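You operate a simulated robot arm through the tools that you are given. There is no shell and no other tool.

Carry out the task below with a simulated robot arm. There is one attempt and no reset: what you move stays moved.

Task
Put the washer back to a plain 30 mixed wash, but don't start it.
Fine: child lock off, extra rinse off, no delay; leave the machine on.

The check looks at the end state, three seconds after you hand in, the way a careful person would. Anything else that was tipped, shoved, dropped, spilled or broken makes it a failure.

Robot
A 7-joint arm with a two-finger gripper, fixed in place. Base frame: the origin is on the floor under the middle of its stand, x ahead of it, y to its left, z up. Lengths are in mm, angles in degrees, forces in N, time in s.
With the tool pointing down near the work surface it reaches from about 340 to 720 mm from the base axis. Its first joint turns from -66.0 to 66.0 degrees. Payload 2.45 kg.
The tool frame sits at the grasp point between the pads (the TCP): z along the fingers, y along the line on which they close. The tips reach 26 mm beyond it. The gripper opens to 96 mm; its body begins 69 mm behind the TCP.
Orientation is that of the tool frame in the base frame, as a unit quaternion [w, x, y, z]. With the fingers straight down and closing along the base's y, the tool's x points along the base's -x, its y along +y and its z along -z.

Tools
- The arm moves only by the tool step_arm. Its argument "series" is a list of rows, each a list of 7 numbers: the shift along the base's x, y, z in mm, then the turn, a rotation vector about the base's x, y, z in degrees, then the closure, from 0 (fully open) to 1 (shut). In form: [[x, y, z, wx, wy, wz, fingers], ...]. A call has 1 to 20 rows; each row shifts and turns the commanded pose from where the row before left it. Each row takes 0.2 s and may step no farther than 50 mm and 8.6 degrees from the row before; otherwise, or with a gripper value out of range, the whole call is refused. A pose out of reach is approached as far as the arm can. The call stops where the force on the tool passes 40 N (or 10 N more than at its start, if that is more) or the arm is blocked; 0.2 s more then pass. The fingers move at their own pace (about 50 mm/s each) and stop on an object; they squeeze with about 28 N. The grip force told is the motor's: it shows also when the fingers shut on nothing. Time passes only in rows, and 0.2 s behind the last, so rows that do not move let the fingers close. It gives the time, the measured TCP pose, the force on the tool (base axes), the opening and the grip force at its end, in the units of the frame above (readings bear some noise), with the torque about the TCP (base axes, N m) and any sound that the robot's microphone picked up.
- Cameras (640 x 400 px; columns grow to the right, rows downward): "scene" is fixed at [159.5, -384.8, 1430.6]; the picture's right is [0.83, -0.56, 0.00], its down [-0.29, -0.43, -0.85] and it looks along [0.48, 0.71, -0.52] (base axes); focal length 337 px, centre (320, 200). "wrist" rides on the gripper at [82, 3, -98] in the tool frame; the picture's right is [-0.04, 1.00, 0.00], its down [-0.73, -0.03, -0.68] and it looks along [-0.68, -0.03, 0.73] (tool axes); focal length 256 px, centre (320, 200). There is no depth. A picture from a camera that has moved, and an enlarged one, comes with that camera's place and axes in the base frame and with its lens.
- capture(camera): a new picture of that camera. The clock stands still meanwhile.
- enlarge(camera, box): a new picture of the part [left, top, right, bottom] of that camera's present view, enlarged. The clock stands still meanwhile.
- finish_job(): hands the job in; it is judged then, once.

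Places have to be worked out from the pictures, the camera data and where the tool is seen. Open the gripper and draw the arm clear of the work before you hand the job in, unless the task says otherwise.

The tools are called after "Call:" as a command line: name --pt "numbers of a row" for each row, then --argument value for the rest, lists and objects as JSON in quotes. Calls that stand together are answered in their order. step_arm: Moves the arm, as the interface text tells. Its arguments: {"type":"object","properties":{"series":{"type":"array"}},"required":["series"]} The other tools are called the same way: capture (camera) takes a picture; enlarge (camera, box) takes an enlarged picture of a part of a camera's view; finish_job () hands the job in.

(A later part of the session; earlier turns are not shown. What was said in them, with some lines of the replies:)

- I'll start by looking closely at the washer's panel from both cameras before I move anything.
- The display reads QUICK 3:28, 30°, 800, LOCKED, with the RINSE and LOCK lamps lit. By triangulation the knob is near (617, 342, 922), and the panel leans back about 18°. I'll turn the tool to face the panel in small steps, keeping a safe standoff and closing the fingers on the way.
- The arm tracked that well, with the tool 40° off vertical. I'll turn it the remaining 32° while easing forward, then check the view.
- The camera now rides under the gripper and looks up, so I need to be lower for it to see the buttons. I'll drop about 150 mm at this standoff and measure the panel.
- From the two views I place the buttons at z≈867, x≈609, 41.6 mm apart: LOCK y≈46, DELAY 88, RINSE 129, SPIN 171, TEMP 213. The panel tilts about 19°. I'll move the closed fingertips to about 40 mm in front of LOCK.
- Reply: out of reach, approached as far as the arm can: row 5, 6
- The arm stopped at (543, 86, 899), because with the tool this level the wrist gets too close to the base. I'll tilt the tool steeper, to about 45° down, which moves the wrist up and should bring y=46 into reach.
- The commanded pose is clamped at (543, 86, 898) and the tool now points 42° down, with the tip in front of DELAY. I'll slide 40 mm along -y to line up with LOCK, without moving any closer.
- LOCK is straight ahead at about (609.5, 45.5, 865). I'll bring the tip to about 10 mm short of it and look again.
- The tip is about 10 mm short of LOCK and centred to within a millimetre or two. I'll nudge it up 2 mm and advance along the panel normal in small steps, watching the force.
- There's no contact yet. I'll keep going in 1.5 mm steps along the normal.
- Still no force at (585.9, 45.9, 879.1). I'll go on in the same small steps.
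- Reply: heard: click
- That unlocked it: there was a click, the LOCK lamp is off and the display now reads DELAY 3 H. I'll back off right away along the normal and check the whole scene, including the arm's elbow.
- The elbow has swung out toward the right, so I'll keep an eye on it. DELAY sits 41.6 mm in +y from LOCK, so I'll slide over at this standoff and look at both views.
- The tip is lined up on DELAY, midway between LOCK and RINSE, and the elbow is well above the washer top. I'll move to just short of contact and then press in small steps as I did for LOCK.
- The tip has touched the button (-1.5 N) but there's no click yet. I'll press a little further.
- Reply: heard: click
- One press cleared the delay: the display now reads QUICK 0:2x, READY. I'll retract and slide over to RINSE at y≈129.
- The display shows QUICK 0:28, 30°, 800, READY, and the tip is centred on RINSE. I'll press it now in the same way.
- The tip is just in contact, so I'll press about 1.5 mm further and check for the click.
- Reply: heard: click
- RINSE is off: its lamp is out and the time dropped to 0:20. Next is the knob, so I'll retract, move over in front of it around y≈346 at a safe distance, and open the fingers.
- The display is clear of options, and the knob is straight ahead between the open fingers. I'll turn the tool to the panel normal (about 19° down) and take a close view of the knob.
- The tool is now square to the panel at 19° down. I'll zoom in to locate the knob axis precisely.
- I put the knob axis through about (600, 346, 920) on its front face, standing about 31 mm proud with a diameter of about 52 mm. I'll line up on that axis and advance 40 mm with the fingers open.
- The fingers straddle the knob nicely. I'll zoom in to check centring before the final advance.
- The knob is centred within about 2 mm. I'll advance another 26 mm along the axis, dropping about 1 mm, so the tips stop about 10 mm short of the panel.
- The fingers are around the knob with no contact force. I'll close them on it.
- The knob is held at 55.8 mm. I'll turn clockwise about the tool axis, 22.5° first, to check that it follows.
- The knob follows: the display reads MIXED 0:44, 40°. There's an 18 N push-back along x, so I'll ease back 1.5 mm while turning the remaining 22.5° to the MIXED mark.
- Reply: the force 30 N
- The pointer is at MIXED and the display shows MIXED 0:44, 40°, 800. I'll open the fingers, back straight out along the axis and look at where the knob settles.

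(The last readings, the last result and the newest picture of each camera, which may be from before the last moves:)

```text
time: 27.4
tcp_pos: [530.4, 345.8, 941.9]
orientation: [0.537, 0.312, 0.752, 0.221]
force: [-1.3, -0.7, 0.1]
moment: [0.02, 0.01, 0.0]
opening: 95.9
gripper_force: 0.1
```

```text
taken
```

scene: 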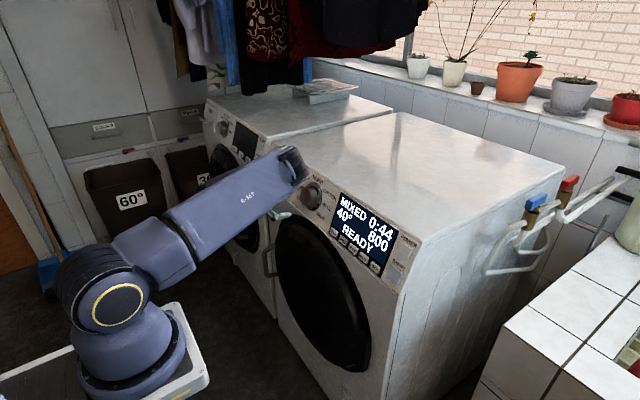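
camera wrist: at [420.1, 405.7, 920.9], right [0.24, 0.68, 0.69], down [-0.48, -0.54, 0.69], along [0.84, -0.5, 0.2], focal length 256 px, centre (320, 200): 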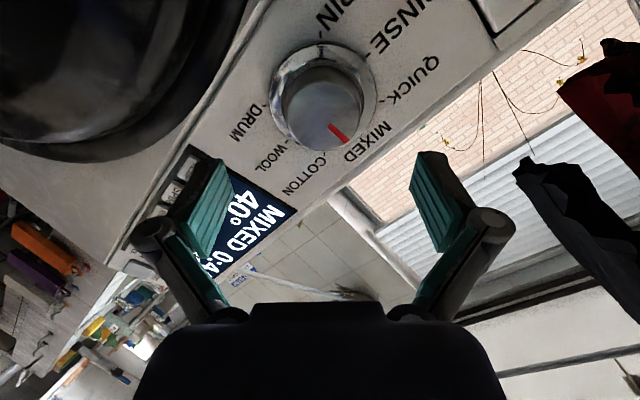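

The knob rests on MIXED and the display confirms MIXED 0:44, 40°, 800, READY. Only the temperature is left, so I'll unroll the wrist, close the fingers and go back to the 42° pitch I used on the other buttons.

Call:
step_arm --pt "-5 0 2 -7.09 0 2.44 0" --pt "0 0 0 -7.09 0 2.44 1" --pt "0 0 0 -7.09 0 2.44 1" --pt "0 0 0 -7.09 0 2.44 1" --pt "0 0 0 -7.09 0 2.44 1" --pt "0 0 0 -7.09 0 2.44 1" --pt "0 0 0 0 8 0 1" --pt "0 0 0 0 8 0 1" --pt "0 0 0 0 7 0 1" --pt "0 0 0 0 0 0 1"

Call:
capture --camera "scene"

Call:
capture --camera "wrist"

```text
time: 29.6
tcp_pos: [527.3, 344.7, 945.1]
orientation: [0.406, 0.0, 0.914, 0.0]
force: [-0.9, -0.1, -0.2]
moment: [-0.02, 0.01, 0.01]
opening: 0.1
gripper_force: 28.2
```

```text
taken
```

scene: 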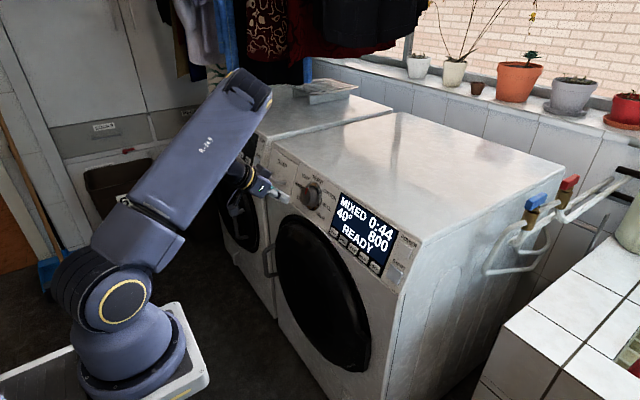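

```text
taken
camera wrist: at [400.2, 348.9, 948.5], right [0.03, 1.0, 0.03], down [-0.01, -0.03, 1.0], along [1.0, -0.03, 0.01], focal length 256 px, centre (320, 200)
```

wrist: 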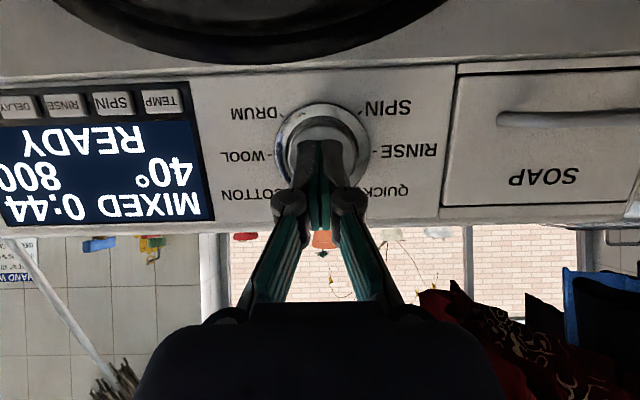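

The wrist is level and clear of the knob. Next I'll move to the standoff in front of TEMP, at about (552, 212.5, 892).

Call:
step_arm --pt "0 -33 -13 0 0 0 1" --pt "0 -33 -13 0 0 0 1" --pt "12 -33 -13 0 0 0 1" --pt "13 -33 -13 0 0 0 1" --pt "0 0 0 0 0 0 1"

Call:
capture --camera "wrist"

Call:
capture --camera "scene"

```text
time: 30.8
tcp_pos: [552.2, 212.1, 893.4]
orientation: [0.407, 0.0, 0.913, 0.0]
force: [-0.2, -0.3, 0.9]
moment: [0.03, 0.01, -0.01]
opening: 0.1
gripper_force: 28.7
```

```text
taken
camera wrist: at [425.0, 216.0, 897.1], right [0.03, 1.0, 0.03], down [-0.01, -0.03, 1.0], along [1.0, -0.03, 0.01], focal length 256 px, centre (320, 200)
```

wrist: 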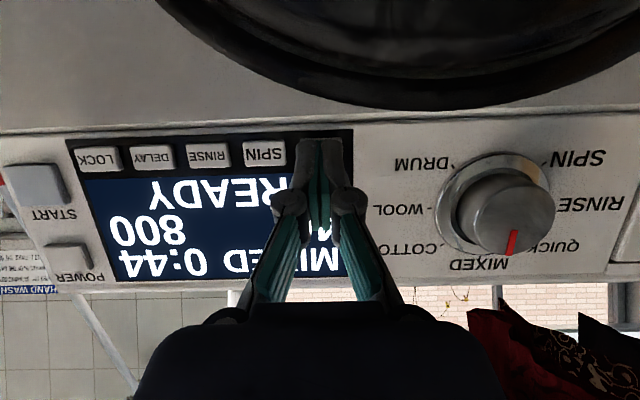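

```text
taken
```

scene: 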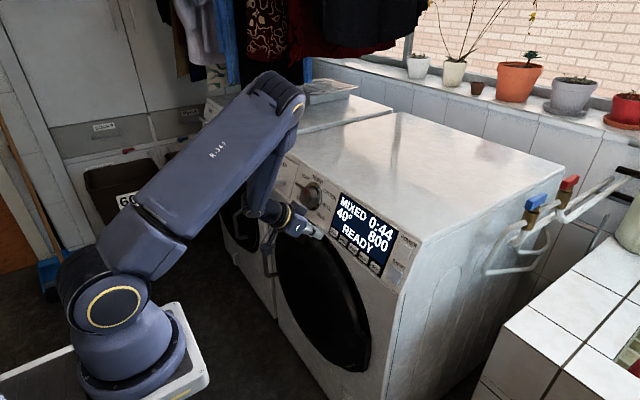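

TEMP is directly behind the tip. I'll press it the same way as the others.

Call:
step_arm --pt "15 0 -5.3 0 0 0 1" --pt "15 0 -5.3 0 0 0 1" --pt "2 0 -0.8 0 0 0 1" --pt "1.4 0 -0.4 0 0 0 1" --pt "1.4 0 -0.4 0 0 0 1" --pt "0 0 0 0 0 0 1"

```text
time: 32.2
tcp_pos: [586.9, 213.0, 881.3]
orientation: [0.407, 0.0, 0.913, 0.001]
force: [-0.4, 0.2, 0.9]
moment: [-0.01, 0.0, 0.0]
opening: 5.8
gripper_force: 28.7
```

The tip is in contact, so I'll press the last 1.5 mm and read the display.

Call:
step_arm --pt "1.4 0 -0.5 0 0 0 1"

Call:
enlarge --camera "scene" --box '[320, 180, 420, 290]'

```text
time: 32.6
tcp_pos: [589.1, 213.5, 879.4]
orientation: [0.407, 0.0, 0.914, 0.0]
force: [-0.8, -0.8, 1.2]
moment: [0.01, 0.02, 0.04]
opening: 6.0
gripper_force: 27.9
```

```text
3.64 times, centred on (370, 235) of scene
camera zoom: at [159.5, -384.8, 1430.6], right [0.83, -0.56, 0.0], down [-0.29, -0.43, -0.85], along [0.48, 0.71, -0.52], focal length 1225 px, centre (138, 73)
```

zoom: 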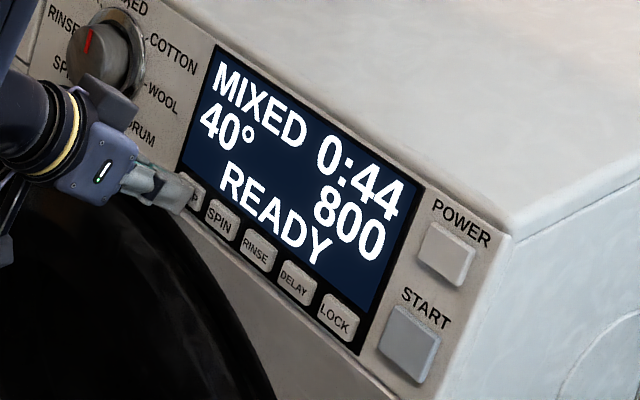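

No click yet and it still shows 40°. I'll press another millimetre or so.

Call:
step_arm --pt "1.3 0 -0.4 0 0 0 1"

Call:
enlarge --camera "scene" --box '[320, 180, 420, 290]'

```text
time: 33.0
tcp_pos: [589.9, 213.5, 877.7]
orientation: [0.407, 0.0, 0.914, 0.0]
force: [-1.5, -0.1, 1.1]
moment: [0.0, -0.05, 0.0]
opening: 6.2
gripper_force: 28.8
heard: click
```

```text
3.64 times, centred on (370, 235) of scene
camera zoom: at [159.4, -384.8, 1430.6], right [0.83, -0.56, 0.0], down [-0.29, -0.43, -0.85], along [0.48, 0.71, -0.52], focal length 1225 px, centre (138, 73)
```

zoom: 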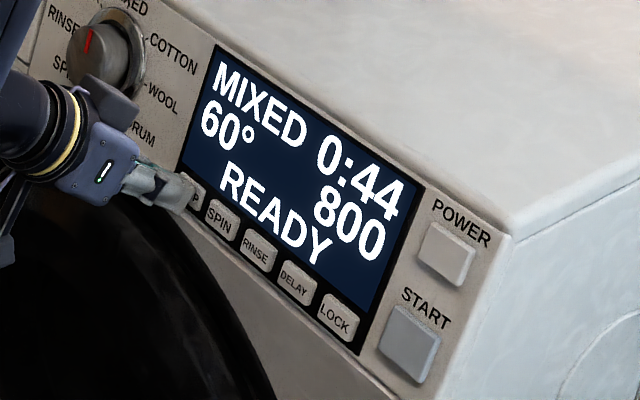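

It clicked and went from 40° to 60°, so the temperature cycles upward and I need to go round to 30°. I'll release by backing off 6 mm and press again to the same depth.

Call:
step_arm --pt "-6 0 2 0 0 0 1" --pt "0 0 0 0 0 0 1" --pt "3 0 -1 0 0 0 1" --pt "3 0 -1 0 0 0 1" --pt "0 0 0 0 0 0 1"

Call:
enlarge --camera "scene" --box '[320, 180, 420, 290]'

```text
time: 34.2
tcp_pos: [588.5, 213.3, 879.3]
orientation: [0.408, -0.001, 0.913, 0.001]
force: [-1.3, 0.7, 0.7]
moment: [0.0, -0.01, 0.03]
opening: 6.1
gripper_force: 28.4
heard: click
```

```text
3.64 times, centred on (370, 235) of scene
camera zoom: at [159.5, -384.8, 1430.6], right [0.83, -0.56, 0.0], down [-0.29, -0.43, -0.85], along [0.48, 0.71, -0.52], focal length 1225 px, centre (138, 73)
```

zoom: 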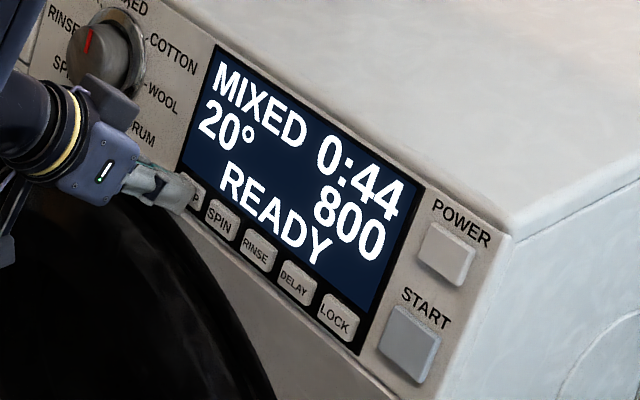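

It's at 20° now, so one more press should give 30°. I'll use the same release-and-press.

Call:
step_arm --pt "-6 0 2 0 0 0 1" --pt "0 0 0 0 0 0 1" --pt "3 0 -1 0 0 0 1" --pt "3 0 -1 0 0 0 1" --pt "0 0 0 0 0 0 1"

Call:
enlarge --camera "scene" --box '[320, 180, 420, 290]'

```text
time: 35.4
tcp_pos: [589.5, 214.2, 880.0]
orientation: [0.407, 0.001, 0.913, -0.001]
force: [-1.8, -0.5, 1.1]
moment: [-0.02, -0.02, -0.02]
opening: 5.9
gripper_force: 28.8
heard: click
```

```text
3.64 times, centred on (370, 235) of scene
camera zoom: at [159.4, -384.9, 1430.6], right [0.83, -0.56, 0.0], down [-0.29, -0.43, -0.85], along [0.48, 0.71, -0.52], focal length 1225 px, centre (138, 73)
```

zoom: 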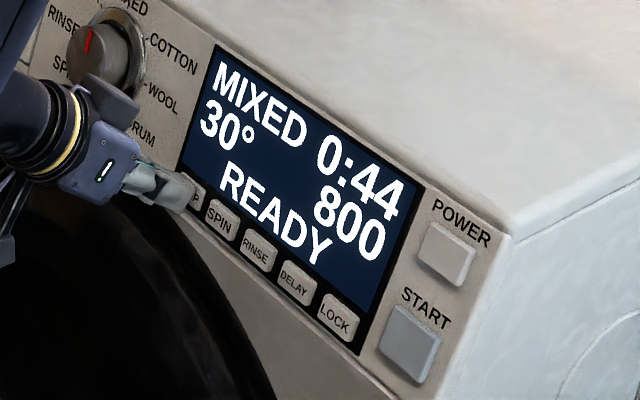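

The display reads MIXED 0:44, 30°, 800, READY, with no option lamps lit. I'll back straight off the button, then draw the arm away and open the gripper.

Call:
step_arm --pt "-5 0 1.7 0 0 0 1" --pt "-16 0 5.5 0 0 0 1" --pt "-16 0 5.5 0 0 0 1" --pt "-25 5 20 0 0 0 1" --pt "-25 5 25 0 8 0 0" --pt "-25 5 25 0 8 0 0" --pt "-25 5 25 0 8 0 0" --pt "-20 0 25 0 8 0 0" --pt "-20 0 25 0 8 0 0" --pt "-10 0 25 0 0 0 0" --pt "0 0 0 0 0 0 0"

Call:
capture --camera "scene"

Call:
enlarge --camera "scene" --box '[260, 140, 430, 290]'

Call:
capture --camera "wrist"

```text
time: 37.8
tcp_pos: [401.7, 232.5, 1062.8]
orientation: [0.071, 0.001, 0.998, 0.0]
force: [0.4, -0.7, -0.4]
moment: [0.0, 0.02, -0.01]
opening: 96.3
gripper_force: 0.0
```

```text
taken
```

scene: 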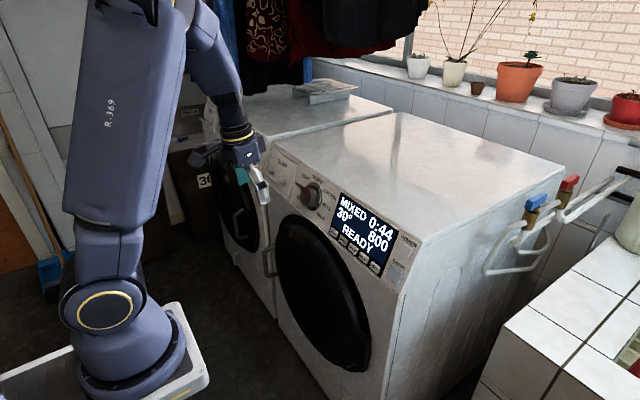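

```text
2.67 times, centred on (345, 215) of scene
camera zoom: at [159.5, -384.8, 1430.6], right [0.83, -0.56, 0.0], down [-0.29, -0.43, -0.85], along [0.48, 0.71, -0.52], focal length 898 px, centre (253, 160)
```

zoom: 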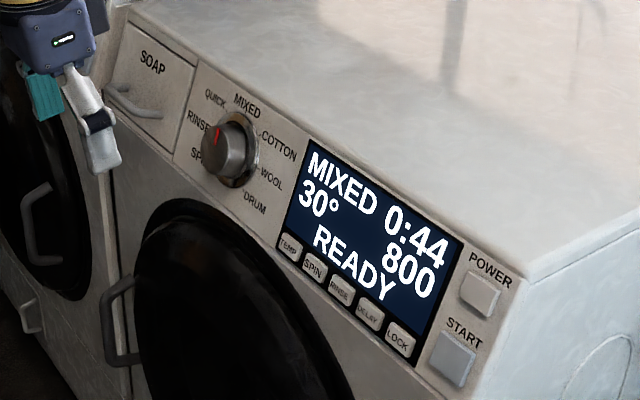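

```text
taken
camera wrist: at [307.9, 237.2, 1147.3], right [0.04, 1.0, 0.01], down [0.63, -0.03, 0.77], along [0.77, -0.03, -0.63], focal length 256 px, centre (320, 200)
```

wrist: 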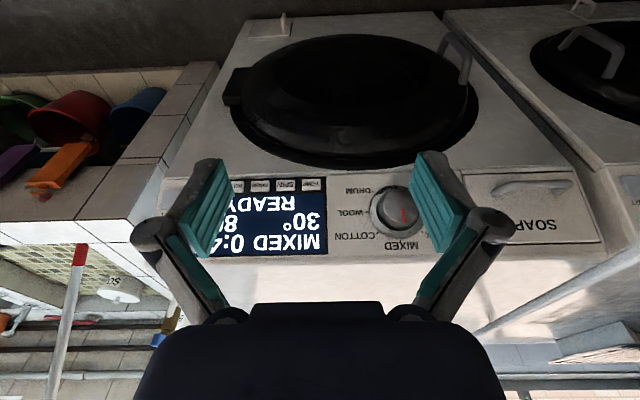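

The settings look right. I'll take one closer look at the knob pointer and the lamps before handing in.

Call:
enlarge --camera "wrist" --box '[200, 160, 440, 270]'

Call:
enlarge --camera "scene" --box '[280, 165, 350, 220]'

```text
2.67 times, centred on (320, 215) of wrist
camera zoom: at [307.9, 237.2, 1147.3], right [0.04, 1.0, 0.01], down [0.63, -0.03, 0.77], along [0.77, -0.03, -0.63], focal length 683 px, centre (320, 160)
```

zoom: 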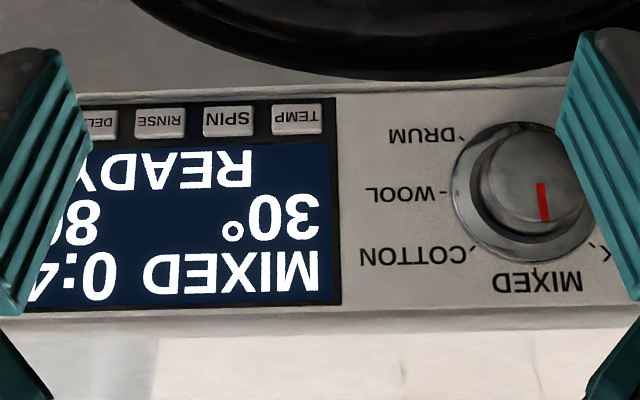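

```text
7.27 times, centred on (315, 192) of scene
camera zoom: at [159.5, -384.8, 1430.6], right [0.83, -0.56, 0.0], down [-0.29, -0.43, -0.85], along [0.48, 0.71, -0.52], focal length 2450 px, centre (356, 254)
```

zoom: 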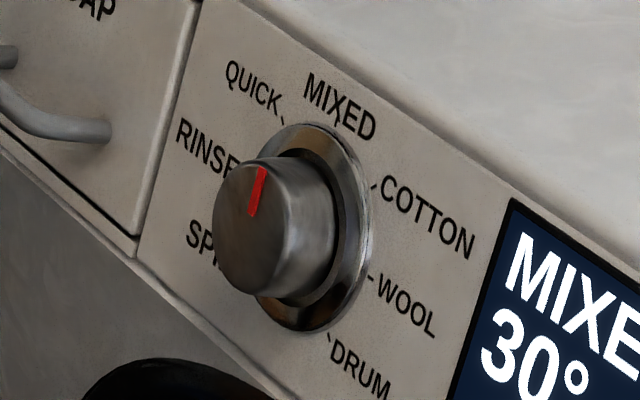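

The knob points squarely at MIXED and the display reads MIXED 0:44, 30°, 800, READY. The rinse and lock lamps are out, there's no delay and the machine is on but not started. The arm is clear with the gripper open, so I'm handing in.

Call:
finish_job

```text
The job is handed in.
```

The washer is set to a plain 30° mixed wash. It's switched on and hasn't been started; the display reads MIXED, 0:44, 30°, 800, READY.

- **Child lock:** off.
- **Delay:** cleared; it had been set to 3 hours.
- **Extra rinse:** off.
- **Programme:** turned from QUICK to MIXED. That reset the temperature to 40°, so I set it back to 30°.
- **Spin:** still 800; I left it alone.

I didn't press START or POWER, and I saw nothing knocked or moved in the pictures. The arm is clear of the machine with the gripper open.
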